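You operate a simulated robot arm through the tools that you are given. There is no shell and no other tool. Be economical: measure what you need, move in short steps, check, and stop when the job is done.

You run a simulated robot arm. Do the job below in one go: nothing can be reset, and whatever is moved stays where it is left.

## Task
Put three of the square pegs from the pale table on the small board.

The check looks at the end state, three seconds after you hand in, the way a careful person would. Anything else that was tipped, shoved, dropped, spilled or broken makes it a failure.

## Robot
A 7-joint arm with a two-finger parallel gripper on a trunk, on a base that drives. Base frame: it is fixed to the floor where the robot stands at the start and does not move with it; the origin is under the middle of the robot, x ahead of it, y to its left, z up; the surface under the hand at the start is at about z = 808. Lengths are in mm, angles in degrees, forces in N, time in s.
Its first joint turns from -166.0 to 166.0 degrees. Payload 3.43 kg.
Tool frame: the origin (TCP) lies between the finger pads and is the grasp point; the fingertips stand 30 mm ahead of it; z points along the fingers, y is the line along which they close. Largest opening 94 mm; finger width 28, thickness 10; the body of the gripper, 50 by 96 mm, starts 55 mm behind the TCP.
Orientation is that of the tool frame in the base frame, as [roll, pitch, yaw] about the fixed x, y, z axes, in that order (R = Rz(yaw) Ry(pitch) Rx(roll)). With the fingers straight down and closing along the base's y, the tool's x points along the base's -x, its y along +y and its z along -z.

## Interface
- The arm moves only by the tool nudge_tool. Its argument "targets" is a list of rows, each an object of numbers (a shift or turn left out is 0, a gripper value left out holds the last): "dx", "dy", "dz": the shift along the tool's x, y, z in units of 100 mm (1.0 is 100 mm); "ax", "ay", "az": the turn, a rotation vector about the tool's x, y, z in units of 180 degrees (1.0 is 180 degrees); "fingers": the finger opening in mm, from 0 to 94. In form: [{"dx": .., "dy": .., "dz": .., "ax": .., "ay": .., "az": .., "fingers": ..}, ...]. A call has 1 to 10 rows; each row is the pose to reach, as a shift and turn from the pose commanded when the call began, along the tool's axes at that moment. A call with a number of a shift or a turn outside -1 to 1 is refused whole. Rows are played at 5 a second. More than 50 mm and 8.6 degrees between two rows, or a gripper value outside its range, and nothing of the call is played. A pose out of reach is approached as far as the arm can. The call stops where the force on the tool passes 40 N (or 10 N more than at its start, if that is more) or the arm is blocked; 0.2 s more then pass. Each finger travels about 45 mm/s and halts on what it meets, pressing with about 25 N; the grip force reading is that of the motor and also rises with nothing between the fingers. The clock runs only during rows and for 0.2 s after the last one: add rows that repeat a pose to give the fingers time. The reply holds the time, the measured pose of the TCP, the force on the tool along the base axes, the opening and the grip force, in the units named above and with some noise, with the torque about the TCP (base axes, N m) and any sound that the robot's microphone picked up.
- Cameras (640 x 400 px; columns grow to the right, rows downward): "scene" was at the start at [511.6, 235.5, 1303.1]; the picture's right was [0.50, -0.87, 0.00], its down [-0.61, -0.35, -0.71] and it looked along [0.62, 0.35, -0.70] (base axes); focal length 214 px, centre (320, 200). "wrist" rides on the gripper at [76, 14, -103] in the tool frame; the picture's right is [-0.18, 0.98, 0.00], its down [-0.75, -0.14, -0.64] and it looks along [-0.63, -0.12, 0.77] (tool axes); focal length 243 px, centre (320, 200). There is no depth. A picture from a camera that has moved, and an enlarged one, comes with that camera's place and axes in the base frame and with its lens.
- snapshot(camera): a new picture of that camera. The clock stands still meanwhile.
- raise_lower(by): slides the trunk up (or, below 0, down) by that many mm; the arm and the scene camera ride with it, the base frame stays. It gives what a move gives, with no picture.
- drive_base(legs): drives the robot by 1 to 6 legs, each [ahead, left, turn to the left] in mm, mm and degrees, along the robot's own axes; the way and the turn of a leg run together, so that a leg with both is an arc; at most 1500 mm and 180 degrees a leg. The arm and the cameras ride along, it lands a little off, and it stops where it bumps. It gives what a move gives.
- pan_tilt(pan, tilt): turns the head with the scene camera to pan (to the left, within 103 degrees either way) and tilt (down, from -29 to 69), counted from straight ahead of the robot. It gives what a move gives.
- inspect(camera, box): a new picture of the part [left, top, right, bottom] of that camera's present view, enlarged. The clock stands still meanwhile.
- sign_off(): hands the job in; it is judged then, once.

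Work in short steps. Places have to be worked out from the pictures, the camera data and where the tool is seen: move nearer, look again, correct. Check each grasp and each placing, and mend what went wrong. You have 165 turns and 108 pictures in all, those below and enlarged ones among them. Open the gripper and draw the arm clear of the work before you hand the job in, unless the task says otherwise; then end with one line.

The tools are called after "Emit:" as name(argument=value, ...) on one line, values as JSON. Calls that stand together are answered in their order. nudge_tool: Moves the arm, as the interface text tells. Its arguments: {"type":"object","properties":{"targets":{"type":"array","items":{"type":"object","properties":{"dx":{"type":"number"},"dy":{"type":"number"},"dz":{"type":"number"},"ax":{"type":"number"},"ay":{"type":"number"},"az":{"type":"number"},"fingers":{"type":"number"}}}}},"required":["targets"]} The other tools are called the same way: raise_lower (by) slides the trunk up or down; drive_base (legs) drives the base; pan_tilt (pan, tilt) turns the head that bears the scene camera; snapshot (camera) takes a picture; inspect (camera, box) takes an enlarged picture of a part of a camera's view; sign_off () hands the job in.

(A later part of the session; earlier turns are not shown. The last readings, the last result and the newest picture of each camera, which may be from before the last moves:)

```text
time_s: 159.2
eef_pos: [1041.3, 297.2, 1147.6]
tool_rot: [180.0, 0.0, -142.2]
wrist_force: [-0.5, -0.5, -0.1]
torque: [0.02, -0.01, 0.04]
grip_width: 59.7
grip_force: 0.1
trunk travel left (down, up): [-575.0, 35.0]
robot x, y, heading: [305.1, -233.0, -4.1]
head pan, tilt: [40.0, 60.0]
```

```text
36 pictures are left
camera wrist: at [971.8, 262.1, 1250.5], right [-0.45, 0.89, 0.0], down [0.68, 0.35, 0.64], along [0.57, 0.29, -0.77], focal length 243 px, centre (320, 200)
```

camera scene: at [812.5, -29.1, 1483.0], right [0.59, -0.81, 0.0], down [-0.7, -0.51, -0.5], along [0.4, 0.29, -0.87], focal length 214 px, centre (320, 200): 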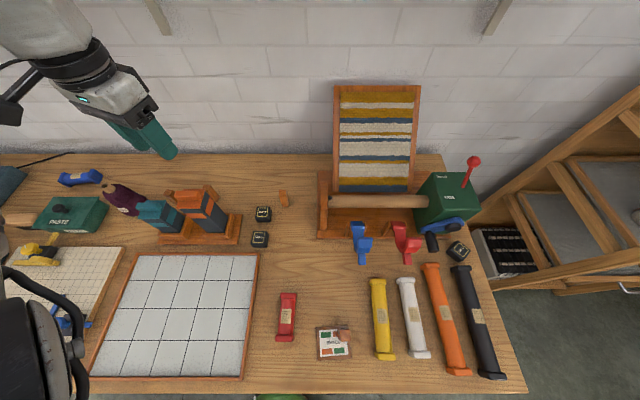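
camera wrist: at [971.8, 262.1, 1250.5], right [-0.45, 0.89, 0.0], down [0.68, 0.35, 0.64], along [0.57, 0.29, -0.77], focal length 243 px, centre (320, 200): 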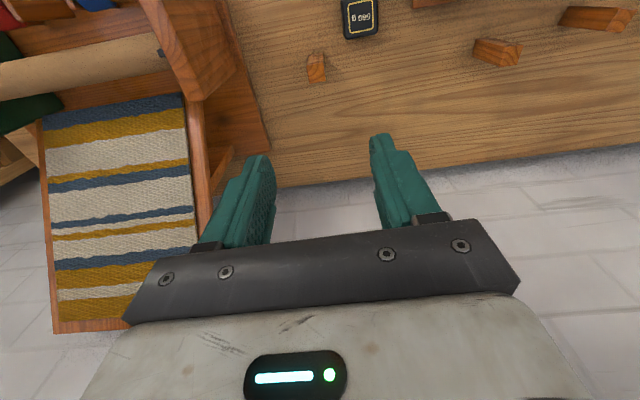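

The reach is good. I'll descend to just above the peg and check the alignment.

Emit:
nudge_tool(targets=[{"dz": 0.35}, {"dz": 0.7}, {"dz": 1.0}])

Emit:
nudge_tool(targets=[{"dz": 0.3}, {"dz": 0.6}, {"dz": 0.85}, {"dz": 0.85}])

Emit:
inspect(camera="wrist", box=[240, 60, 400, 160])

```text
time_s: 160.0
eef_pos: [1041.2, 296.1, 1046.8]
tool_rot: [180.0, 0.0, -142.4]
wrist_force: [0.2, -0.6, 0.1]
torque: [-0.01, -0.01, 0.01]
grip_width: 60.1
grip_force: 0.0
trunk travel left (down, up): [-575.0, 35.0]
robot x, y, heading: [304.1, -230.1, -4.0]
head pan, tilt: [40.0, 60.0]
```

```text
time_s: 161.0
eef_pos: [1042.2, 313.0, 991.3]
tool_rot: [178.9, 2.4, -141.6]
wrist_force: [-0.2, 0.3, 0.3]
torque: [-0.04, 0.0, -0.01]
grip_width: 60.1
grip_force: 0.2
out of reach, approached as far as the arm can: row 3, 4
trunk travel left (down, up): [-575.0, 35.0]
robot x, y, heading: [305.1, -231.3, -4.2]
head pan, tilt: [40.0, 60.0]
```

```text
4.00 times, centred on (320, 110) of wrist
camera zoom: at [972.0, 273.3, 1091.8], right [-0.47, 0.88, 0.03], down [0.66, 0.33, 0.67], along [0.58, 0.33, -0.74], focal length 970 px, centre (320, 560)
```

zoom: 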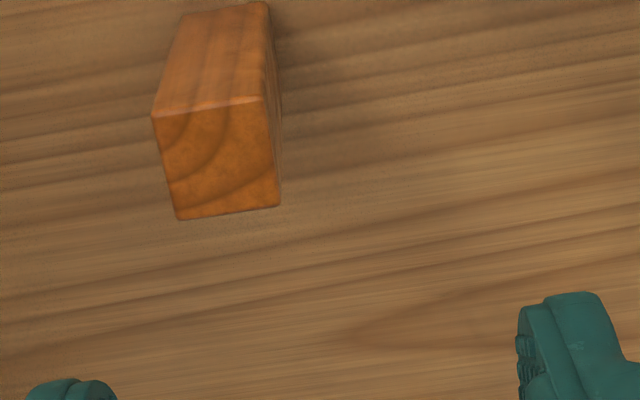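

The low limit is reached with the trunk up. I'll undo that step and descend with the trunk instead.

Emit:
nudge_tool(targets=[{"dz": -0.3}, {"dz": -0.6}, {"dz": -0.85}, {"dz": -0.85}])

```text
time_s: 162.0
eef_pos: [1043.3, 297.1, 1048.3]
tool_rot: [180.0, -0.1, -142.3]
wrist_force: [0.3, 0.0, -0.2]
torque: [0.0, 0.01, 0.0]
grip_width: 60.0
grip_force: 0.0
trunk travel left (down, up): [-575.0, 35.0]
robot x, y, heading: [306.7, -235.1, -4.2]
head pan, tilt: [40.0, 60.0]
```

The pose is restored exactly. I'll lower the trunk 90 and check the alignment.

Emit:
raise_lower(by=-90)

Emit:
inspect(camera="wrist", box=[240, 60, 400, 160])

```text
time_s: 163.2
eef_pos: [1042.5, 298.5, 958.1]
tool_rot: [-180.0, -0.1, -142.4]
wrist_force: [-0.5, 0.3, -0.5]
torque: [-0.01, -0.02, 0.01]
grip_width: 60.2
grip_force: 0.0
trunk travel left (down, up): [-485.0, 125.0]
robot x, y, heading: [307.2, -232.8, -4.0]
head pan, tilt: [40.0, 60.0]
```

```text
4.00 times, centred on (320, 110) of wrist
camera zoom: at [973.6, 263.1, 1061.1], right [-0.45, 0.89, 0.0], down [0.68, 0.35, 0.64], along [0.57, 0.29, -0.77], focal length 970 px, centre (320, 560)
```

zoom: 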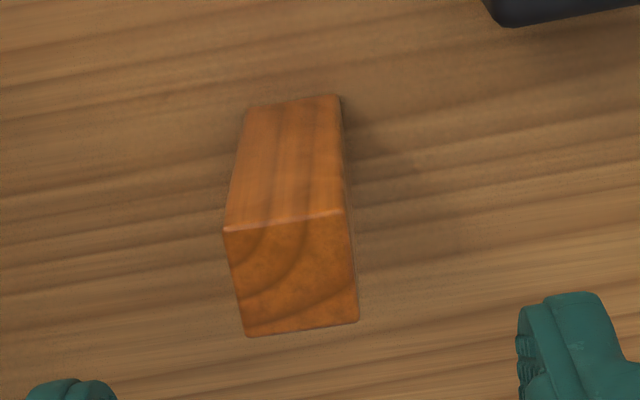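

The peg is 5 mm off along tool y and 3 mm along x. I'll correct that, descend by trunk, and grip.

Emit:
nudge_tool(targets=[{"dx": 0.03, "dy": -0.05}, {"dx": 0.03, "dy": -0.05}])

Emit:
raise_lower(by=-97)

Emit:
snapshot(camera="wrist")

```text
time_s: 163.8
eef_pos: [1043.1, 292.7, 957.8]
tool_rot: [-180.0, 0.0, -142.4]
wrist_force: [-0.7, -0.8, -0.4]
torque: [0.02, 0.01, -0.03]
grip_width: 59.9
grip_force: 0.0
trunk travel left (down, up): [-485.0, 125.0]
robot x, y, heading: [305.3, -230.8, -4.1]
head pan, tilt: [40.0, 60.0]
```

```text
time_s: 165.1
eef_pos: [1042.7, 291.5, 859.9]
tool_rot: [180.0, 0.0, -142.5]
wrist_force: [0.3, -0.3, 0.7]
torque: [0.03, 0.01, 0.0]
grip_width: 59.8
grip_force: 0.1
trunk travel left (down, up): [-388.0, 222.0]
robot x, y, heading: [307.0, -228.3, -3.7]
head pan, tilt: [40.0, 60.0]
```

```text
33 pictures are left
camera wrist: at [974.8, 257.5, 964.0], right [-0.45, 0.89, 0.0], down [0.68, 0.35, 0.64], along [0.57, 0.29, -0.77], focal length 243 px, centre (320, 200)
```

wrist: 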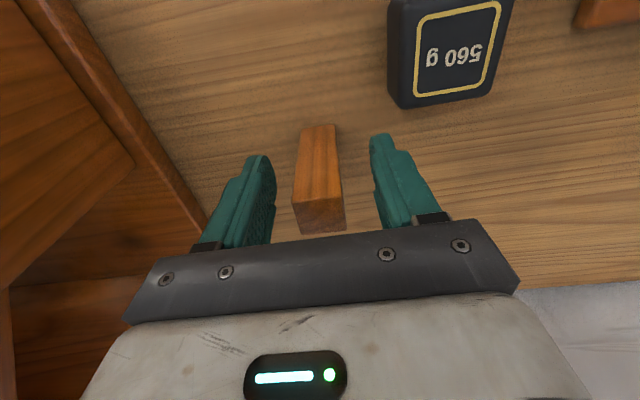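

The peg is centred, so I'll close and lift with the trunk.

Emit:
nudge_tool(targets=[{"fingers": 15}, {"fingers": 15}, {"fingers": 15}, {"fingers": 15}, {"fingers": 15}])

Emit:
raise_lower(by=187)

Emit:
snapshot(camera="wrist")

```text
time_s: 166.3
eef_pos: [1042.6, 292.4, 860.3]
tool_rot: [-180.0, 0.0, -142.4]
wrist_force: [-0.2, 0.2, 0.3]
torque: [0.02, 0.01, -0.04]
grip_width: 26.6
grip_force: 25.5
trunk travel left (down, up): [-388.0, 222.0]
robot x, y, heading: [302.6, -229.5, -4.0]
head pan, tilt: [40.0, 60.0]
```

```text
time_s: 168.4
eef_pos: [1044.2, 291.7, 1047.5]
tool_rot: [180.0, 0.0, -142.3]
wrist_force: [0.1, -0.1, -0.3]
torque: [0.0, -0.01, 0.03]
grip_width: 27.1
grip_force: 25.2
trunk travel left (down, up): [-575.0, 35.0]
robot x, y, heading: [306.1, -231.0, -4.4]
head pan, tilt: [40.0, 60.0]
```

```text
32 pictures are left
camera wrist: at [974.8, 257.5, 1150.8], right [-0.45, 0.89, 0.0], down [0.68, 0.35, 0.64], along [0.57, 0.29, -0.77], focal length 243 px, centre (320, 200)
```

wrist: 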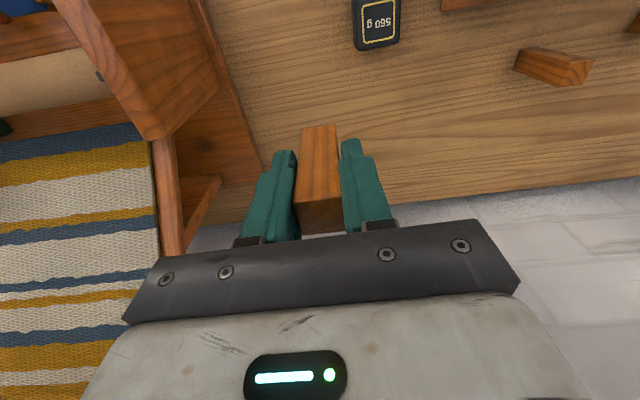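

Peg B is held. I'll back away from the loom first, then drive so the hand is over slot 1 on the plaque, about (798,-53).

Emit:
drive_base(legs=[[-152, -130, 0], [-68, -233, 0]])

Emit:
snapshot(camera="wrist")

```text
time_s: 171.4
eef_pos: [798.0, -58.7, 1048.0]
tool_rot: [-180.0, -0.1, -142.3]
wrist_force: [0.0, 0.3, 0.2]
torque: [0.01, 0.03, 0.04]
grip_width: 26.9
grip_force: 25.0
trunk travel left (down, up): [-575.0, 35.0]
robot x, y, heading: [58.4, -581.9, -4.0]
head pan, tilt: [40.0, 60.0]
```

```text
31 pictures are left
camera wrist: at [728.7, -92.2, 1150.9], right [-0.46, 0.89, 0.0], down [0.68, 0.35, 0.64], along [0.57, 0.29, -0.77], focal length 243 px, centre (320, 200)
```

wrist: 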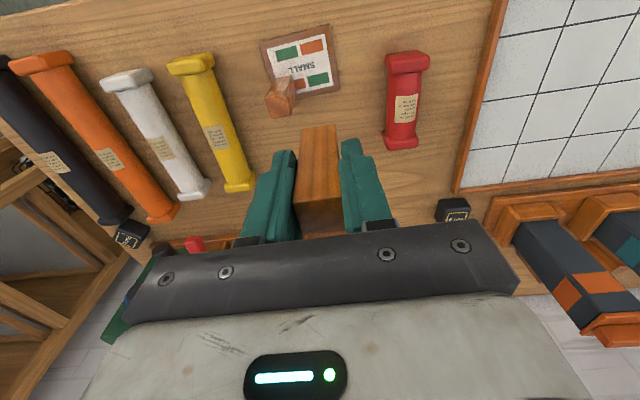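

I'll zoom in on the plaque and first peg to compute the offset.

Emit:
inspect(camera="wrist", box=[232, 15, 376, 105])

```text
4.44 times, centred on (304, 60) of wrist
camera zoom: at [728.7, -92.2, 1150.9], right [-0.46, 0.89, 0.0], down [0.68, 0.35, 0.64], along [0.57, 0.29, -0.77], focal length 1078 px, centre (391, 822)
```

zoom: 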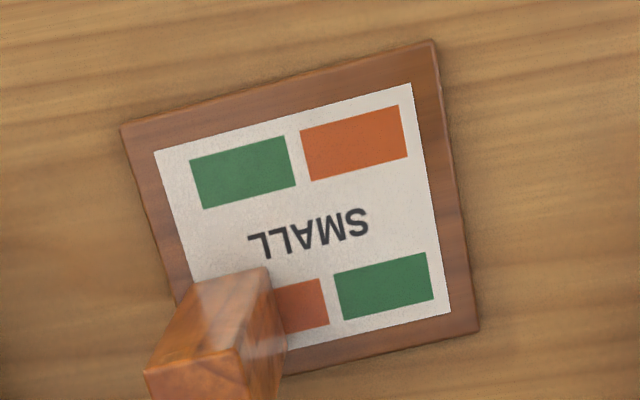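

The small correction comes to dx -2.8, dy +4.5 and a 2.4° turn. I'll apply it and lower by trunk to about 10 mm above contact.

Emit:
nudge_tool(targets=[{"dx": -0.028, "dy": 0.045, "az": -0.0133}, {"dx": -0.028, "dy": 0.045, "az": -0.0133}])

Emit:
raise_lower(by=-172)

Emit:
snapshot(camera="wrist")

```text
time_s: 172.0
eef_pos: [797.1, -51.8, 1047.1]
tool_rot: [180.0, 0.0, -139.9]
wrist_force: [-0.6, 0.5, -0.2]
torque: [0.01, 0.02, -0.01]
grip_width: 27.2
grip_force: 25.0
trunk travel left (down, up): [-575.0, 35.0]
robot x, y, heading: [60.0, -583.9, -4.2]
head pan, tilt: [40.0, 60.0]
```

```text
time_s: 173.9
eef_pos: [796.3, -52.7, 875.8]
tool_rot: [180.0, 0.0, -139.9]
wrist_force: [-0.1, -0.1, 0.6]
torque: [0.01, 0.01, 0.0]
grip_width: 26.8
grip_force: 25.3
trunk travel left (down, up): [-403.0, 207.0]
robot x, y, heading: [61.0, -584.1, -3.9]
head pan, tilt: [40.0, 60.0]
```

```text
29 pictures are left
camera wrist: at [729.7, -89.9, 979.4], right [-0.49, 0.87, 0.0], down [0.67, 0.38, 0.64], along [0.56, 0.32, -0.77], focal length 243 px, centre (320, 200)
```

wrist: 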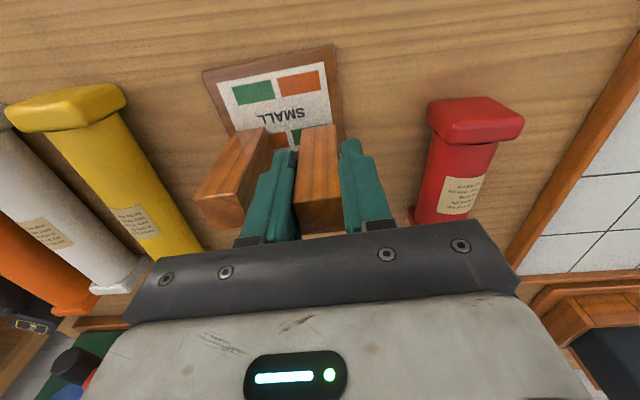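

It's well placed beside the first peg. I'll lower in small steps to contact.

Emit:
nudge_tool(targets=[{"dz": 0.04}, {"dz": 0.08}, {"dz": 0.08}])

Emit:
nudge_tool(targets=[{"dz": 0.007}, {"dz": 0.013}, {"dz": 0.013}])

Emit:
nudge_tool(targets=[{"dz": 0.005}, {"dz": 0.01}, {"dz": 0.01}])

```text
time_s: 174.7
eef_pos: [796.1, -51.7, 867.2]
tool_rot: [180.0, 0.1, -139.8]
wrist_force: [-0.2, -0.6, -0.7]
torque: [-0.01, 0.01, 0.02]
grip_width: 27.0
grip_force: 24.8
trunk travel left (down, up): [-403.0, 207.0]
robot x, y, heading: [57.1, -583.1, -3.9]
head pan, tilt: [40.0, 60.0]
```

```text
time_s: 175.5
eef_pos: [795.6, -51.5, 866.7]
tool_rot: [-180.0, 0.1, -139.9]
wrist_force: [-0.2, 0.7, 0.1]
torque: [0.01, 0.01, 0.02]
grip_width: 27.0
grip_force: 25.1
trunk travel left (down, up): [-403.0, 207.0]
robot x, y, heading: [57.5, -581.2, -4.0]
head pan, tilt: [40.0, 60.0]
```

```text
time_s: 176.3
eef_pos: [795.7, -51.8, 865.6]
tool_rot: [-180.0, 0.0, -140.0]
wrist_force: [-0.3, 0.0, 1.5]
torque: [-0.04, 0.0, -0.04]
grip_width: 26.9
grip_force: 25.0
trunk travel left (down, up): [-403.0, 207.0]
robot x, y, heading: [58.8, -584.8, -4.0]
head pan, tilt: [40.0, 60.0]
```

Emit:
nudge_tool(targets=[{"dz": 0.005}, {"dz": 0.008}, {"dz": 0.008}])

```text
time_s: 177.1
eef_pos: [795.4, -52.9, 866.8]
tool_rot: [179.9, 0.2, -139.9]
wrist_force: [0.9, 0.7, 7.9]
torque: [0.07, -0.09, 0.0]
grip_width: 27.0
grip_force: 25.0
trunk travel left (down, up): [-403.0, 207.0]
robot x, y, heading: [60.7, -577.6, -4.1]
head pan, tilt: [40.0, 60.0]
```

Contact is made. I'll release to an opening of 39 mm only, to stay clear of the neighbouring peg, and lift with the trunk.

Emit:
nudge_tool(targets=[{"dz": -0.006}, {"dz": -0.006, "fingers": 32}, {"dz": -0.006, "fingers": 38}, {"dz": -0.006, "fingers": 38}])

Emit:
raise_lower(by=172)

Emit:
snapshot(camera="wrist")

```text
time_s: 178.1
eef_pos: [797.4, -52.0, 866.0]
tool_rot: [180.0, -0.1, -139.9]
wrist_force: [0.1, 0.4, 0.3]
torque: [0.01, -0.04, 0.05]
grip_width: 38.0
grip_force: 0.0
trunk travel left (down, up): [-403.0, 207.0]
robot x, y, heading: [61.1, -581.3, -3.9]
head pan, tilt: [40.0, 60.0]
```

```text
time_s: 180.1
eef_pos: [797.0, -52.6, 1038.5]
tool_rot: [180.0, 0.0, -139.8]
wrist_force: [0.2, 0.1, 0.4]
torque: [-0.02, 0.04, -0.02]
grip_width: 38.1
grip_force: 0.1
trunk travel left (down, up): [-575.0, 35.0]
robot x, y, heading: [57.0, -581.0, -4.0]
head pan, tilt: [40.0, 60.0]
```

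```text
28 pictures are left
camera wrist: at [729.7, -90.1, 1140.7], right [-0.49, 0.87, 0.0], down [0.67, 0.38, 0.64], along [0.56, 0.32, -0.77], focal length 243 px, centre (320, 200)
```

wrist: 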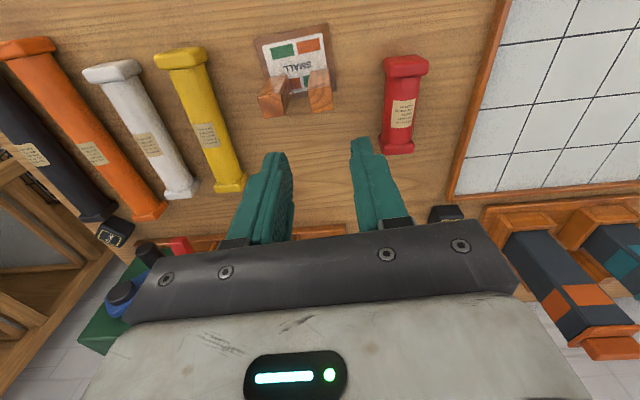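

Two pegs now stand on the plaque. For the third I'll take the peg behind the tower tray, at about (902,510). The wrist camera must not hit the towers, so I'll raise the hand and turn the tool about 94° so the camera side points left. Then I'll drive over at a height that clears the tower tops (about z 1020).

Emit:
nudge_tool(targets=[{"dz": -0.35}, {"dz": -0.7}, {"dz": -1.0}])

Emit:
nudge_tool(targets=[{"az": 0.045}, {"az": 0.09}, {"az": 0.135}, {"az": 0.18}, {"az": 0.225}, {"az": 0.27}])

Emit:
nudge_tool(targets=[{"az": 0.045}, {"az": 0.09}, {"az": 0.135}, {"az": 0.18}, {"az": 0.225}, {"az": 0.25, "fingers": 60}, {"az": 0.25, "fingers": 60}])

```text
time_s: 180.8
eef_pos: [795.9, -54.0, 1137.3]
tool_rot: [179.9, -0.1, -140.0]
wrist_force: [-0.2, -0.7, 0.3]
torque: [0.01, -0.01, -0.03]
grip_width: 37.7
grip_force: 0.1
trunk travel left (down, up): [-575.0, 35.0]
robot x, y, heading: [63.3, -583.2, -4.2]
head pan, tilt: [40.0, 60.0]
```

```text
time_s: 182.2
eef_pos: [797.0, -52.3, 1137.5]
tool_rot: [-180.0, 0.0, 171.3]
wrist_force: [1.0, 1.4, -0.1]
torque: [-0.01, 0.01, -0.01]
grip_width: 38.1
grip_force: 0.0
trunk travel left (down, up): [-575.0, 35.0]
robot x, y, heading: [61.0, -582.2, -4.0]
head pan, tilt: [40.0, 60.0]
```

```text
time_s: 183.8
eef_pos: [796.2, -52.2, 1137.0]
tool_rot: [-179.9, 0.1, 126.3]
wrist_force: [0.8, 0.0, 0.0]
torque: [-0.01, -0.02, 0.01]
grip_width: 59.9
grip_force: 0.0
trunk travel left (down, up): [-575.0, 35.0]
robot x, y, heading: [58.0, -581.6, -3.9]
head pan, tilt: [40.0, 60.0]
```

Yaw is 126.3° as planned and the hand is high. Driving to the third peg.

Emit:
drive_base(legs=[[0, 560, 0], [70, 0, 0]])

Emit:
snapshot(camera="wrist")

Emit:
snapshot(camera="scene")

```text
time_s: 187.7
eef_pos: [907.1, 499.9, 1136.7]
tool_rot: [180.0, 0.0, 126.4]
wrist_force: [0.3, 0.1, -0.5]
torque: [-0.02, 0.02, 0.0]
grip_width: 60.0
grip_force: 0.0
trunk travel left (down, up): [-575.0, 35.0]
robot x, y, heading: [166.9, -32.3, -3.9]
head pan, tilt: [40.0, 60.0]
```

```text
27 pictures are left
camera wrist: at [872.9, 570.0, 1240.3], right [0.9, 0.43, 0.0], down [0.33, -0.69, 0.64], along [0.28, -0.58, -0.77], focal length 243 px, centre (320, 200)
```

wrist: 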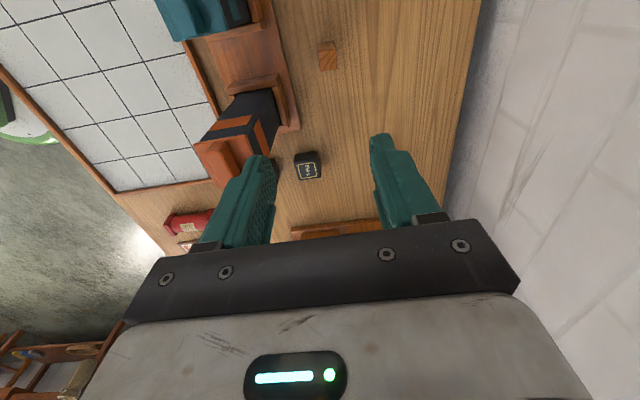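

```text
26 pictures are left
camera scene: at [675.1, 173.6, 1483.0], right [0.59, -0.81, 0.0], down [-0.7, -0.51, -0.5], along [0.4, 0.29, -0.87], focal length 214 px, centre (320, 200)
```

scene: 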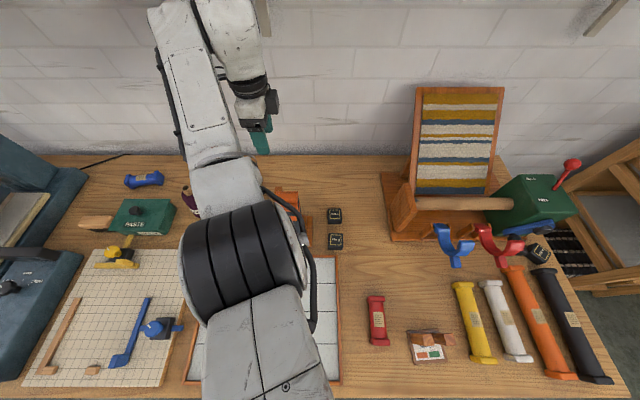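

The peg is in view. Before descending I need its exact place, and I need to be sure the forearm will clear the orange tower.

Emit:
inspect(camera="wrist", box=[260, 20, 404, 110])

Emit:
pan_tilt(pan=75, tilt=30)

Emit:
snapshot(camera="scene")

```text
4.44 times, centred on (332, 65) of wrist
camera zoom: at [872.9, 570.0, 1240.3], right [0.9, 0.43, 0.0], down [0.33, -0.69, 0.64], along [0.28, -0.58, -0.77], focal length 1078 px, centre (267, 800)
```

zoom: 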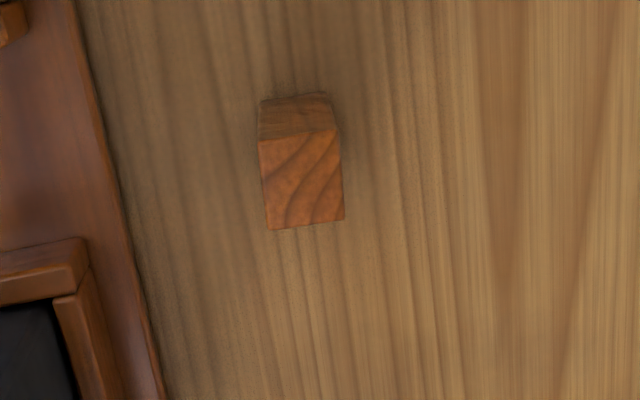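

```text
time_s: 188.7
eef_pos: [906.6, 500.1, 1136.6]
tool_rot: [180.0, 0.0, 126.4]
wrist_force: [-1.3, -0.7, 0.0]
torque: [-0.01, -0.01, -0.04]
grip_width: 60.1
grip_force: 0.1
trunk travel left (down, up): [-575.0, 35.0]
robot x, y, heading: [167.3, -29.7, -3.9]
head pan, tilt: [75.0, 30.0]
```

```text
24 pictures are left
camera scene: at [650.7, 220.0, 1525.0], right [0.95, -0.33, 0.0], down [-0.16, -0.47, -0.87], along [0.28, 0.82, -0.5], focal length 214 px, centre (320, 200)
```

scene: 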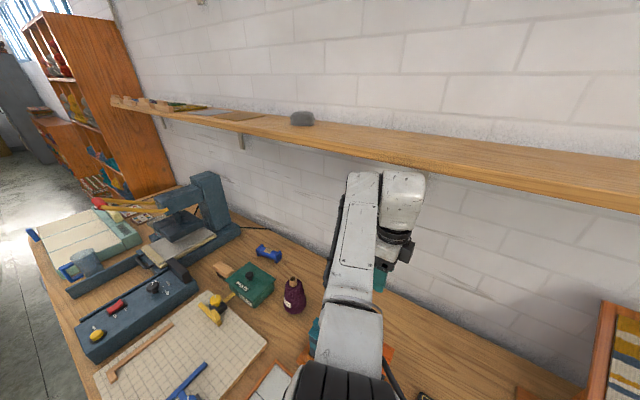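

From the two views the forearm hangs nearly vertical about 180 mm in front of the hand, and its knuckle would hit the orange tower here. So I'll take the other spare peg at about (820,595). I'll approach from further left with the wrist tilted left so the arm passes beside the teal tower, and the wrist camera turned to the right side, away from the yarn cone. First comes the wrist turn at height.

Emit:
nudge_tool(targets=[{"az": -0.045}, {"az": -0.09}, {"az": -0.135}, {"az": -0.18}, {"az": -0.225}, {"az": -0.27}, {"az": -0.315}, {"az": -0.36}])

Emit:
nudge_tool(targets=[{"az": -0.045}, {"az": -0.09}, {"az": -0.135}, {"az": -0.18}, {"az": -0.225}, {"az": -0.27}, {"az": -0.315}, {"az": -0.36}])

Emit:
nudge_tool(targets=[{"az": -0.045}, {"az": -0.09}, {"az": -0.135}, {"az": -0.18}, {"az": -0.225}, {"az": -0.27}, {"az": -0.315}])

Emit:
drive_base(legs=[[-202, 252, 0], [0, 0, -12]])

Emit:
snapshot(camera="wrist")

```text
time_s: 190.5
eef_pos: [906.3, 499.7, 1137.9]
tool_rot: [180.0, 0.0, -168.7]
wrist_force: [0.1, 0.5, -0.2]
torque: [-0.04, 0.0, 0.03]
grip_width: 59.9
grip_force: 0.0
trunk travel left (down, up): [-575.0, 35.0]
robot x, y, heading: [166.7, -30.3, -4.2]
head pan, tilt: [75.0, 30.0]
```

```text
time_s: 192.3
eef_pos: [905.1, 499.2, 1137.6]
tool_rot: [-179.9, 0.0, -104.0]
wrist_force: [0.1, -0.2, 0.7]
torque: [-0.03, 0.0, 0.02]
grip_width: 60.2
grip_force: 0.0
trunk travel left (down, up): [-575.0, 35.0]
robot x, y, heading: [169.3, -25.0, -4.1]
head pan, tilt: [75.0, 30.0]
```

```text
time_s: 193.9
eef_pos: [905.2, 499.7, 1137.1]
tool_rot: [-180.0, 0.0, -47.1]
wrist_force: [0.4, 0.3, 0.1]
torque: [0.0, -0.04, 0.03]
grip_width: 60.1
grip_force: 0.1
trunk travel left (down, up): [-575.0, 35.0]
robot x, y, heading: [169.6, -30.7, -4.1]
head pan, tilt: [75.0, 30.0]
```

```text
time_s: 196.8
eef_pos: [816.3, 596.8, 1137.2]
tool_rot: [179.9, 0.0, -59.5]
wrist_force: [0.4, 0.3, 0.5]
torque: [0.0, 0.06, 0.0]
grip_width: 60.2
grip_force: 0.1
trunk travel left (down, up): [-575.0, 35.0]
robot x, y, heading: [-10.0, 237.0, -16.2]
head pan, tilt: [75.0, 30.0]
```

```text
23 pictures are left
camera wrist: at [844.1, 525.2, 1240.5], right [-0.94, -0.34, 0.0], down [-0.26, 0.72, 0.64], along [-0.22, 0.6, -0.77], focal length 243 px, centre (320, 200)
```

wrist: 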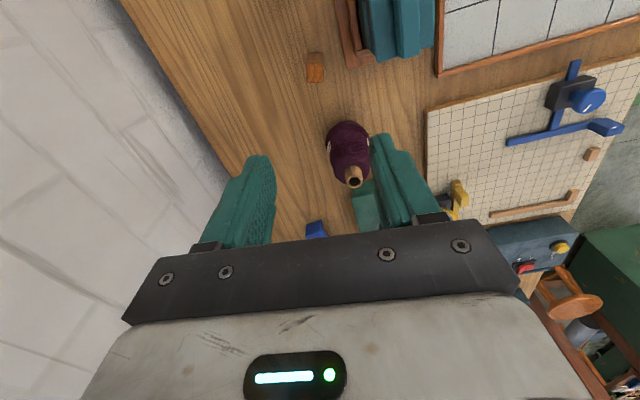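

The wrist turn worked and the peg is in view. I'll zoom in for its place, and look with the head camera at the arm relative to the teal tower and cone.

Emit:
inspect(camera="wrist", box=[260, 10, 420, 110])

Emit:
pan_tilt(pan=60, tilt=50)

Emit:
snapshot(camera="scene")

```text
4.00 times, centred on (340, 60) of wrist
camera zoom: at [844.1, 525.2, 1240.5], right [-0.94, -0.34, 0.0], down [-0.26, 0.72, 0.64], along [-0.22, 0.6, -0.77], focal length 970 px, centre (240, 760)
```

zoom: 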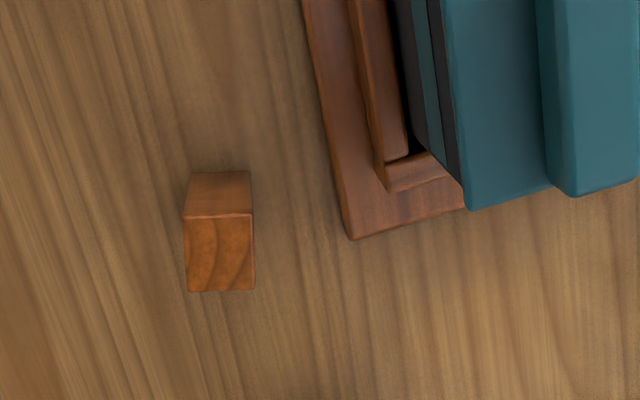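

```text
time_s: 197.6
eef_pos: [815.8, 597.1, 1136.7]
tool_rot: [180.0, 0.0, -59.4]
wrist_force: [0.6, -0.4, -0.3]
torque: [-0.01, -0.01, -0.05]
grip_width: 60.2
grip_force: 0.1
trunk travel left (down, up): [-575.0, 35.0]
robot x, y, heading: [-13.6, 235.5, -16.2]
head pan, tilt: [60.0, 50.0]
```

```text
21 pictures are left
camera scene: at [518.0, 352.9, 1495.6], right [0.69, -0.72, 0.0], down [-0.55, -0.53, -0.64], along [0.46, 0.45, -0.77], focal length 214 px, centre (320, 200)
```

scene: 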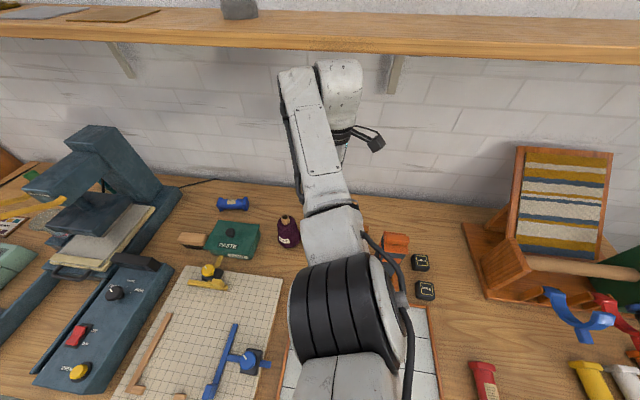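

Triangulating the two views shows the forearm is actually high: its underside stays about 40–60 mm above the teal tower at grasp height, and it passes slightly left of it. So a straight vertical grasp on this peg works without tilting. The peg is at (823,599) and needs a yaw turn of about 9.6°. I'll align and lower 90 with the arm, which keeps the elbow high.

Emit:
nudge_tool(targets=[{"dx": 0.016, "dy": -0.073, "az": 0.027}, {"dx": 0.016, "dy": -0.073, "dz": 0.3, "az": 0.0533}, {"dx": 0.016, "dy": -0.073, "dz": 0.6, "az": 0.0533}, {"dx": 0.016, "dy": -0.073, "dz": 0.9, "az": 0.0533}, {"dx": 0.016, "dy": -0.073, "dz": 0.9, "az": 0.0533}])

Emit:
snapshot(camera="wrist")

Emit:
snapshot(camera="scene")

```text
time_s: 198.8
eef_pos: [824.8, 598.7, 1046.0]
tool_rot: [180.0, 0.0, -69.0]
wrist_force: [-0.2, -0.4, 0.1]
torque: [-0.05, -0.02, -0.03]
grip_width: 59.8
grip_force: 0.0
trunk travel left (down, up): [-575.0, 35.0]
robot x, y, heading: [-18.0, 234.6, -16.3]
head pan, tilt: [60.0, 50.0]
```

```text
20 pictures are left
camera wrist: at [839.6, 522.0, 1148.8], right [-0.98, -0.18, 0.0], down [-0.14, 0.75, 0.64], along [-0.12, 0.63, -0.77], focal length 243 px, centre (320, 200)
```

wrist: 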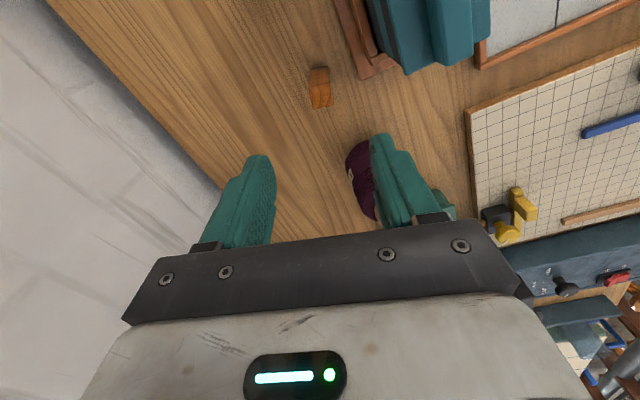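

```text
19 pictures are left
camera scene: at [518.0, 352.8, 1495.6], right [0.69, -0.72, 0.0], down [-0.55, -0.53, -0.64], along [0.46, 0.45, -0.77], focal length 214 px, centre (320, 200)
```

scene: 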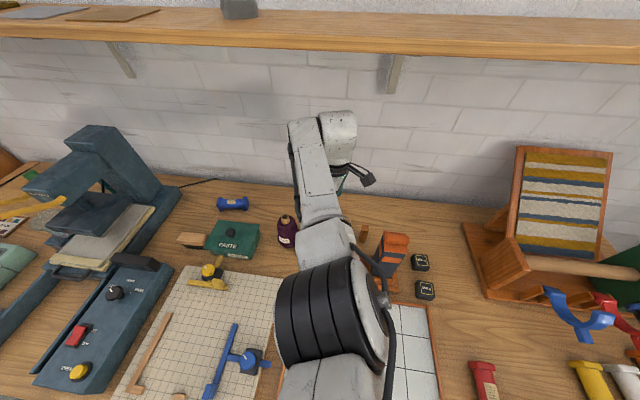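

I need the elbow's clearance relative to the orange tower, so I'll take a second view for triangulation.

Emit:
pan_tilt(pan=100, tilt=50)

Emit:
snapshot(camera="scene")

Emit:
inspect(camera="wrist", box=[260, 40, 420, 140])

```text
time_s: 199.9
eef_pos: [824.9, 598.0, 1046.0]
tool_rot: [-180.0, 0.0, -69.1]
wrist_force: [0.0, -0.2, 0.5]
torque: [0.02, 0.0, -0.02]
grip_width: 59.9
grip_force: 0.1
trunk travel left (down, up): [-575.0, 35.0]
robot x, y, heading: [-19.2, 236.3, -16.5]
head pan, tilt: [100.0, 50.0]
```

```text
18 pictures are left
camera scene: at [470.7, 376.0, 1495.6], right [0.99, -0.11, 0.0], down [-0.08, -0.76, -0.64], along [0.07, 0.64, -0.77], focal length 214 px, centre (320, 200)
```

scene: 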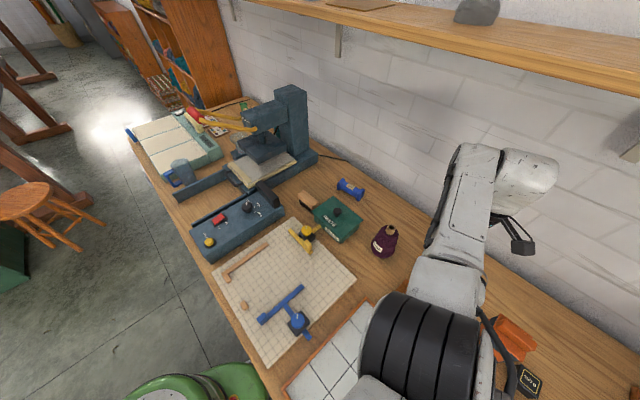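

```text
4.00 times, centred on (340, 90) of wrist
camera zoom: at [839.6, 522.0, 1149.1], right [-0.98, -0.18, 0.0], down [-0.14, 0.75, 0.64], along [-0.12, 0.63, -0.77], focal length 970 px, centre (240, 640)
```

zoom: 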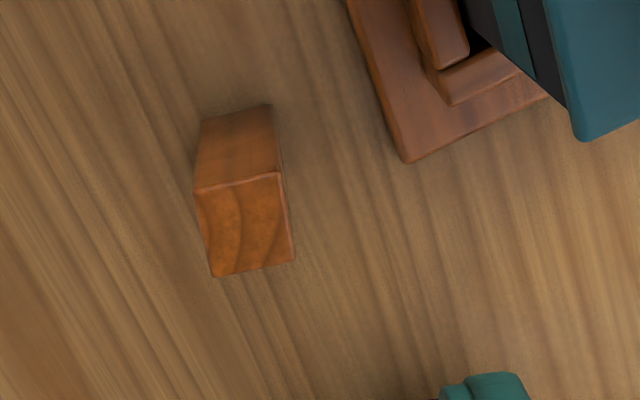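

The alignment is within 2 mm. The knuckle and forearm stay above 1010 and clear of the towers, and the elbow stays over the low tile board. I'll grasp a bit higher (TCP≈878) so the wrist camera stays clear of the teal cap, lowering by trunk in two stages.

Emit:
raise_lower(by=-100)

Emit:
snapshot(camera="scene")

Emit:
snapshot(camera="wrist")

```text
time_s: 201.2
eef_pos: [825.4, 598.1, 945.5]
tool_rot: [-180.0, 0.0, -69.0]
wrist_force: [0.6, -0.5, 0.5]
torque: [0.02, 0.02, 0.01]
grip_width: 60.0
grip_force: 0.0
trunk travel left (down, up): [-475.0, 135.0]
robot x, y, heading: [-12.0, 230.9, -16.1]
head pan, tilt: [100.0, 50.0]
```

```text
16 pictures are left
camera scene: at [470.6, 375.9, 1395.7], right [0.99, -0.11, 0.0], down [-0.08, -0.76, -0.64], along [0.07, 0.64, -0.77], focal length 214 px, centre (320, 200)
```

scene: 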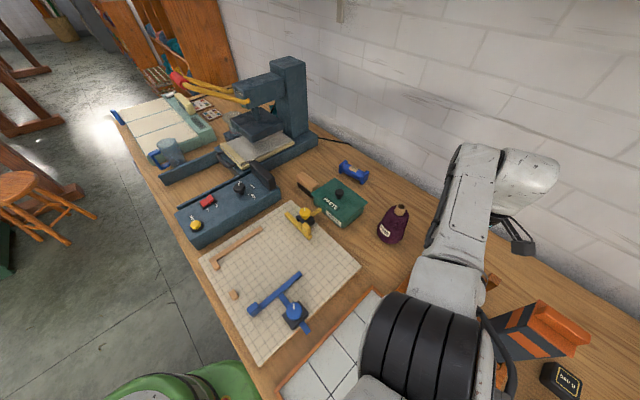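

```text
15 pictures are left
camera wrist: at [839.5, 522.0, 1049.3], right [-0.98, -0.18, 0.0], down [-0.14, 0.75, 0.64], along [-0.12, 0.63, -0.77], focal length 243 px, centre (320, 200)
```

wrist: 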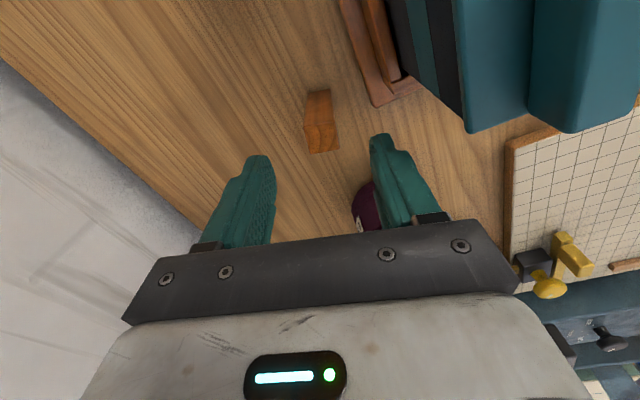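

All clear. I'll lower the last 67 mm and check.

Emit:
raise_lower(by=-67)

Emit:
snapshot(camera="wrist")

```text
time_s: 202.3
eef_pos: [824.6, 598.2, 879.5]
tool_rot: [180.0, 0.0, -68.9]
wrist_force: [0.5, 0.1, 1.0]
torque: [-0.04, -0.03, 0.0]
grip_width: 60.2
grip_force: 0.1
trunk travel left (down, up): [-408.0, 202.0]
robot x, y, heading: [-15.2, 236.6, -16.1]
head pan, tilt: [100.0, 50.0]
```

```text
14 pictures are left
camera wrist: at [839.5, 521.9, 982.3], right [-0.98, -0.18, 0.0], down [-0.14, 0.75, 0.64], along [-0.12, 0.63, -0.77], focal length 243 px, centre (320, 200)
```

wrist: 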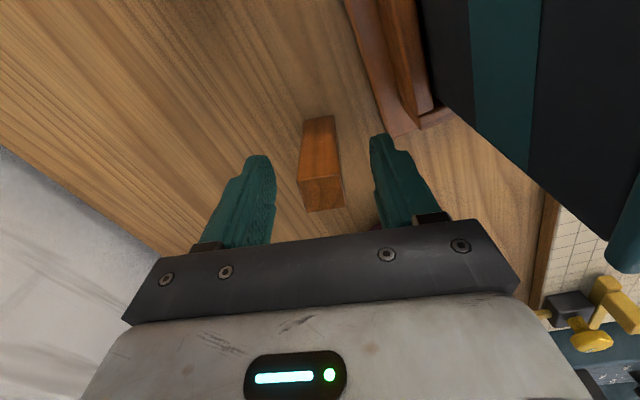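

The peg is centred, so I'll close and lift straight up with the trunk.

Emit:
nudge_tool(targets=[{"fingers": 15}, {"fingers": 15}, {"fingers": 15}, {"fingers": 15}, {"fingers": 15}])

Emit:
raise_lower(by=200)

Emit:
nudge_tool(targets=[{"dz": -0.3}, {"dz": -0.6}, {"dz": -0.85}, {"dz": -0.85}])

Emit:
snapshot(camera="wrist")

```text
time_s: 203.5
eef_pos: [824.8, 597.3, 878.9]
tool_rot: [180.0, 0.0, -69.0]
wrist_force: [0.2, 0.0, 0.2]
torque: [0.0, 0.01, -0.01]
grip_width: 27.3
grip_force: 25.1
trunk travel left (down, up): [-408.0, 202.0]
robot x, y, heading: [-14.7, 236.1, -16.3]
head pan, tilt: [100.0, 50.0]
```

```text
time_s: 205.7
eef_pos: [824.7, 597.7, 1078.0]
tool_rot: [180.0, 0.1, -68.9]
wrist_force: [-0.7, 0.0, -0.8]
torque: [0.0, 0.02, -0.03]
grip_width: 26.9
grip_force: 24.9
trunk travel left (down, up): [-608.0, 2.0]
robot x, y, heading: [-17.5, 232.6, -16.2]
head pan, tilt: [100.0, 50.0]
```

```text
time_s: 206.7
eef_pos: [824.4, 597.3, 1165.7]
tool_rot: [-179.9, 0.0, -69.1]
wrist_force: [-0.6, -0.9, -0.8]
torque: [-0.01, -0.01, -0.02]
grip_width: 27.1
grip_force: 24.8
trunk travel left (down, up): [-608.0, 2.0]
robot x, y, heading: [-14.5, 236.1, -16.0]
head pan, tilt: [100.0, 50.0]
```

```text
13 pictures are left
camera wrist: at [839.6, 521.4, 1268.9], right [-0.98, -0.18, 0.0], down [-0.14, 0.75, 0.64], along [-0.12, 0.63, -0.77], focal length 243 px, centre (320, 200)
```

wrist: 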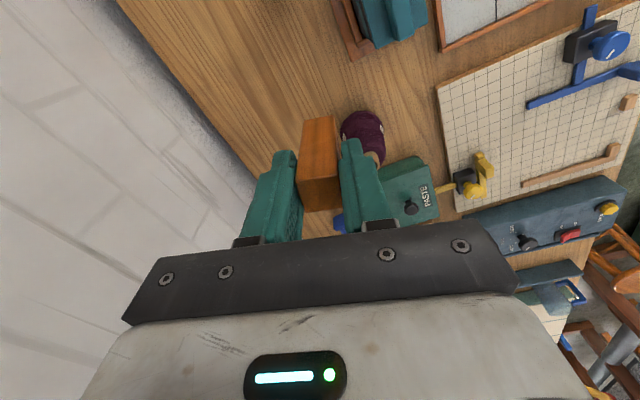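

Peg three is held. I'll rotate the wrist 71.6° so the fingers close along the plaque's long side, then drive over to slot 3, about (787,-94). The peg's bottom is 75 mm above the tower tops.

Emit:
nudge_tool(targets=[{"az": 0.045}, {"az": 0.09}, {"az": 0.135}, {"az": 0.18}, {"az": 0.225}, {"az": 0.27}, {"az": 0.315}, {"az": 0.36}, {"az": 0.398}, {"az": 0.398}])

Emit:
drive_base(legs=[[157, -674, 0]])

Emit:
snapshot(camera="wrist")

```text
time_s: 208.8
eef_pos: [825.4, 597.8, 1163.8]
tool_rot: [-180.0, 0.0, -140.8]
wrist_force: [0.4, -0.2, -0.3]
torque: [-0.01, -0.01, 0.0]
grip_width: 27.0
grip_force: 24.6
trunk travel left (down, up): [-608.0, 2.0]
robot x, y, heading: [-14.0, 230.1, -16.0]
head pan, tilt: [100.0, 50.0]
```

```text
time_s: 212.7
eef_pos: [790.1, -99.7, 1163.7]
tool_rot: [-180.0, 0.0, -140.9]
wrist_force: [0.8, -0.5, 0.3]
torque: [0.03, 0.02, -0.01]
grip_width: 27.2
grip_force: 24.7
trunk travel left (down, up): [-608.0, 2.0]
robot x, y, heading: [-52.2, -458.6, -15.9]
head pan, tilt: [100.0, 50.0]
```

```text
12 pictures are left
camera wrist: at [723.5, -135.9, 1266.9], right [-0.48, 0.88, 0.0], down [0.67, 0.37, 0.64], along [0.56, 0.31, -0.77], focal length 243 px, centre (320, 200)
```

wrist: 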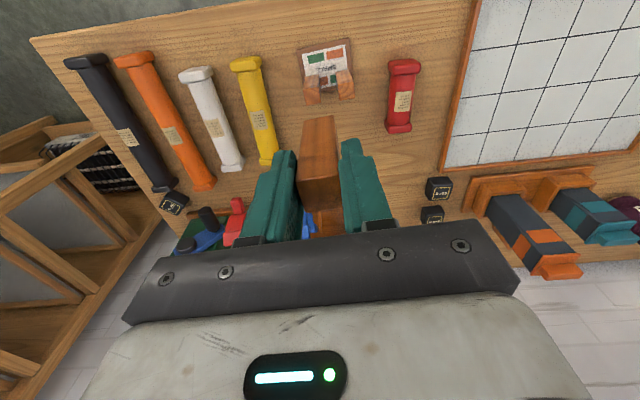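

Both placed pegs are standing. I'll zoom in to measure the plaque offset.

Emit:
inspect(camera="wrist", box=[278, 30, 390, 100])

```text
5.71 times, centred on (334, 65) of wrist
camera zoom: at [723.5, -135.9, 1266.9], right [-0.48, 0.88, 0.0], down [0.67, 0.37, 0.64], along [0.56, 0.31, -0.77], focal length 1386 px, centre (240, 971)
```

zoom: 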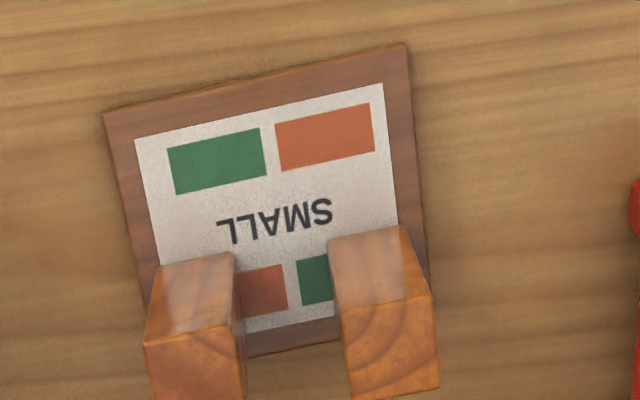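

The offset is only 6 mm along tool y. I'll correct it, lower the arm 85, then lower the trunk to just above contact.

Emit:
nudge_tool(targets=[{"dy": 0.06}, {"dy": 0.06, "dz": 0.3}, {"dy": 0.06, "dz": 0.6}, {"dy": 0.06, "dz": 0.85}, {"dy": 0.06, "dz": 0.85}])

Emit:
raise_lower(by=-140)

Emit:
snapshot(camera="wrist")

```text
time_s: 213.9
eef_pos: [786.6, -93.2, 1078.3]
tool_rot: [180.0, 0.0, -140.9]
wrist_force: [-1.0, 0.5, -0.1]
torque: [0.0, 0.0, 0.0]
grip_width: 27.1
grip_force: 25.6
trunk travel left (down, up): [-608.0, 2.0]
robot x, y, heading: [-50.5, -461.7, -16.2]
head pan, tilt: [100.0, 50.0]
```

```text
time_s: 215.5
eef_pos: [786.2, -93.5, 937.7]
tool_rot: [-179.9, 0.1, -140.9]
wrist_force: [-0.1, -0.6, -0.2]
torque: [0.0, -0.01, 0.04]
grip_width: 27.1
grip_force: 25.0
trunk travel left (down, up): [-468.0, 142.0]
robot x, y, heading: [-52.7, -458.7, -16.1]
head pan, tilt: [100.0, 50.0]
```

```text
10 pictures are left
camera wrist: at [718.0, -130.5, 1042.4], right [-0.48, 0.88, 0.0], down [0.67, 0.37, 0.64], along [0.56, 0.31, -0.77], focal length 243 px, centre (320, 200)
```

wrist: 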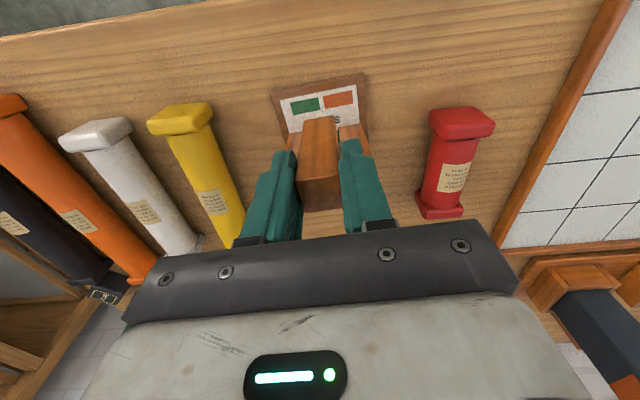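

I'll lower another 40 mm by trunk and check from the scene camera.

Emit:
raise_lower(by=-40)

Emit:
pan_tilt(pan=45, tilt=50)

Emit:
snapshot(camera="scene")

```text
time_s: 216.4
eef_pos: [784.6, -94.1, 899.7]
tool_rot: [-180.0, 0.0, -140.8]
wrist_force: [0.0, -0.2, 0.6]
torque: [-0.02, 0.0, 0.0]
grip_width: 26.9
grip_force: 25.3
trunk travel left (down, up): [-428.0, 182.0]
robot x, y, heading: [-45.8, -458.7, -16.3]
head pan, tilt: [100.0, 50.0]
```

```text
time_s: 217.6
eef_pos: [785.7, -94.1, 899.5]
tool_rot: [-180.0, 0.0, -140.9]
wrist_force: [0.9, 0.0, 0.3]
torque: [-0.01, 0.03, 0.0]
grip_width: 26.8
grip_force: 25.3
trunk travel left (down, up): [-428.0, 182.0]
robot x, y, heading: [-53.2, -458.1, -16.1]
head pan, tilt: [45.0, 50.0]
```

```text
9 pictures are left
camera scene: at [494.4, -358.8, 1348.6], right [0.48, -0.88, 0.0], down [-0.67, -0.37, -0.64], along [0.56, 0.31, -0.77], focal length 214 px, centre (320, 200)
```

scene: 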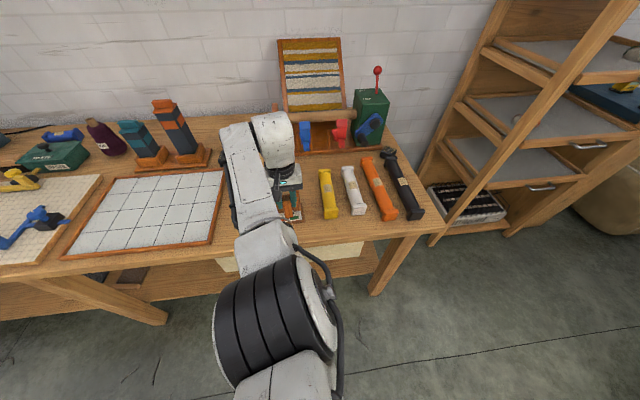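

Everything looks fine. Small steps down to contact, expected at TCP≈884.

Emit:
nudge_tool(targets=[{"dz": 0.04}, {"dz": 0.08}, {"dz": 0.12}, {"dz": 0.12}])

Emit:
nudge_tool(targets=[{"dz": 0.007}, {"dz": 0.013}, {"dz": 0.013}])

Emit:
nudge_tool(targets=[{"dz": 0.005}, {"dz": 0.01}, {"dz": 0.01}])

```text
time_s: 218.6
eef_pos: [784.6, -94.5, 888.1]
tool_rot: [-180.0, 0.0, -140.8]
wrist_force: [0.1, -0.5, 0.1]
torque: [-0.02, -0.02, 0.03]
grip_width: 27.2
grip_force: 24.9
trunk travel left (down, up): [-428.0, 182.0]
robot x, y, heading: [-51.3, -459.2, -16.1]
head pan, tilt: [45.0, 50.0]
```

```text
time_s: 219.4
eef_pos: [786.2, -94.7, 886.4]
tool_rot: [179.9, 0.0, -140.9]
wrist_force: [0.2, -0.9, -0.5]
torque: [0.0, -0.02, 0.01]
grip_width: 27.2
grip_force: 24.7
trunk travel left (down, up): [-428.0, 182.0]
robot x, y, heading: [-48.9, -459.9, -16.2]
head pan, tilt: [45.0, 50.0]
```

```text
time_s: 220.2
eef_pos: [784.3, -93.2, 884.5]
tool_rot: [180.0, 0.1, -140.8]
wrist_force: [-0.7, -0.2, -0.2]
torque: [0.0, 0.02, -0.01]
grip_width: 27.0
grip_force: 24.8
trunk travel left (down, up): [-428.0, 182.0]
robot x, y, heading: [-52.5, -454.8, -16.0]
head pan, tilt: [45.0, 50.0]
```

Emit:
nudge_tool(targets=[{"dz": 0.005}, {"dz": 0.01}, {"dz": 0.01}])

Emit:
nudge_tool(targets=[{"dz": 0.004}, {"dz": 0.007}, {"dz": 0.007}])

```text
time_s: 221.0
eef_pos: [784.8, -94.2, 885.4]
tool_rot: [-179.9, 0.0, -140.7]
wrist_force: [-1.3, 0.4, 5.3]
torque: [-0.05, 0.06, 0.05]
grip_width: 27.1
grip_force: 24.5
trunk travel left (down, up): [-428.0, 182.0]
robot x, y, heading: [-54.2, -456.0, -16.4]
head pan, tilt: [45.0, 50.0]
```

```text
time_s: 221.8
eef_pos: [785.9, -93.9, 884.7]
tool_rot: [-180.0, 0.1, -140.8]
wrist_force: [0.2, -0.9, 11.9]
torque: [-0.05, -0.04, 0.0]
grip_width: 27.0
grip_force: 25.1
trunk travel left (down, up): [-428.0, 182.0]
robot x, y, heading: [-47.5, -462.6, -16.4]
head pan, tilt: [45.0, 50.0]
```

Contact is made. I'll relieve, open and lift by trunk.

Emit:
nudge_tool(targets=[{"dz": -0.008}, {"dz": -0.008, "fingers": 34}, {"dz": -0.008, "fingers": 42}, {"dz": -0.008, "fingers": 42}])

Emit:
raise_lower(by=180)

Emit:
snapshot(camera="wrist")

```text
time_s: 222.8
eef_pos: [783.5, -94.5, 883.1]
tool_rot: [180.0, -0.2, -141.0]
wrist_force: [-0.4, 0.3, 0.3]
torque: [-0.03, -0.01, -0.01]
grip_width: 41.9
grip_force: 0.0
trunk travel left (down, up): [-428.0, 182.0]
robot x, y, heading: [-50.6, -459.0, -16.2]
head pan, tilt: [45.0, 50.0]
```

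```text
time_s: 224.8
eef_pos: [784.9, -93.8, 1063.1]
tool_rot: [180.0, -0.1, -141.0]
wrist_force: [-0.5, 0.1, 0.5]
torque: [0.02, 0.01, 0.01]
grip_width: 42.1
grip_force: 0.1
trunk travel left (down, up): [-608.0, 2.0]
robot x, y, heading: [-50.9, -456.8, -16.3]
head pan, tilt: [45.0, 50.0]
```

```text
8 pictures are left
camera wrist: at [718.0, -130.3, 1166.6], right [-0.48, 0.88, 0.0], down [0.67, 0.37, 0.64], along [0.56, 0.31, -0.77], focal length 243 px, centre (320, 200)
```

wrist: 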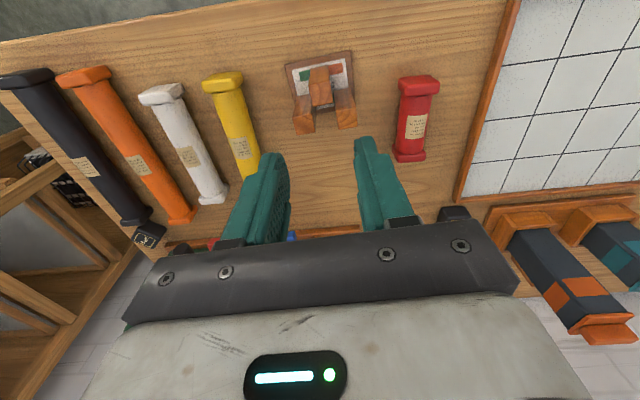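

Three pegs stand on the plaque. I'll back the base off to draw the arm clear and take a final look.

Emit:
drive_base(legs=[[-450, -100, 0]])

Emit:
pan_tilt(pan=45, tilt=30)

Emit:
snapshot(camera="scene")

```text
time_s: 227.6
eef_pos: [329.2, -64.8, 1063.7]
tool_rot: [-180.0, 0.0, -140.9]
wrist_force: [-0.1, -0.2, 0.2]
torque: [-0.01, -0.02, 0.03]
grip_width: 41.7
grip_force: 0.0
trunk travel left (down, up): [-608.0, 2.0]
robot x, y, heading: [-503.6, -431.4, -16.5]
head pan, tilt: [45.0, 50.0]
```

```text
time_s: 228.4
eef_pos: [329.6, -66.0, 1062.2]
tool_rot: [180.0, 0.0, -140.8]
wrist_force: [0.8, 1.1, 0.0]
torque: [0.01, -0.05, 0.0]
grip_width: 41.8
grip_force: 0.1
trunk travel left (down, up): [-608.0, 2.0]
robot x, y, heading: [-506.2, -427.8, -16.4]
head pan, tilt: [45.0, 30.0]
```

```text
7 pictures are left
camera scene: at [49.5, -324.3, 1558.0], right [0.48, -0.88, 0.0], down [-0.44, -0.24, -0.87], along [0.76, 0.41, -0.5], focal length 214 px, centre (320, 200)
```

scene: 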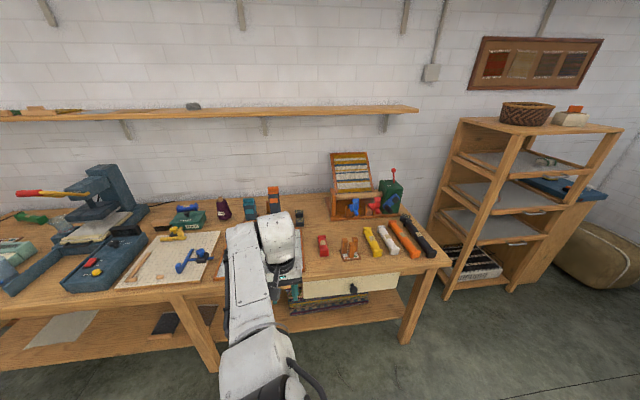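

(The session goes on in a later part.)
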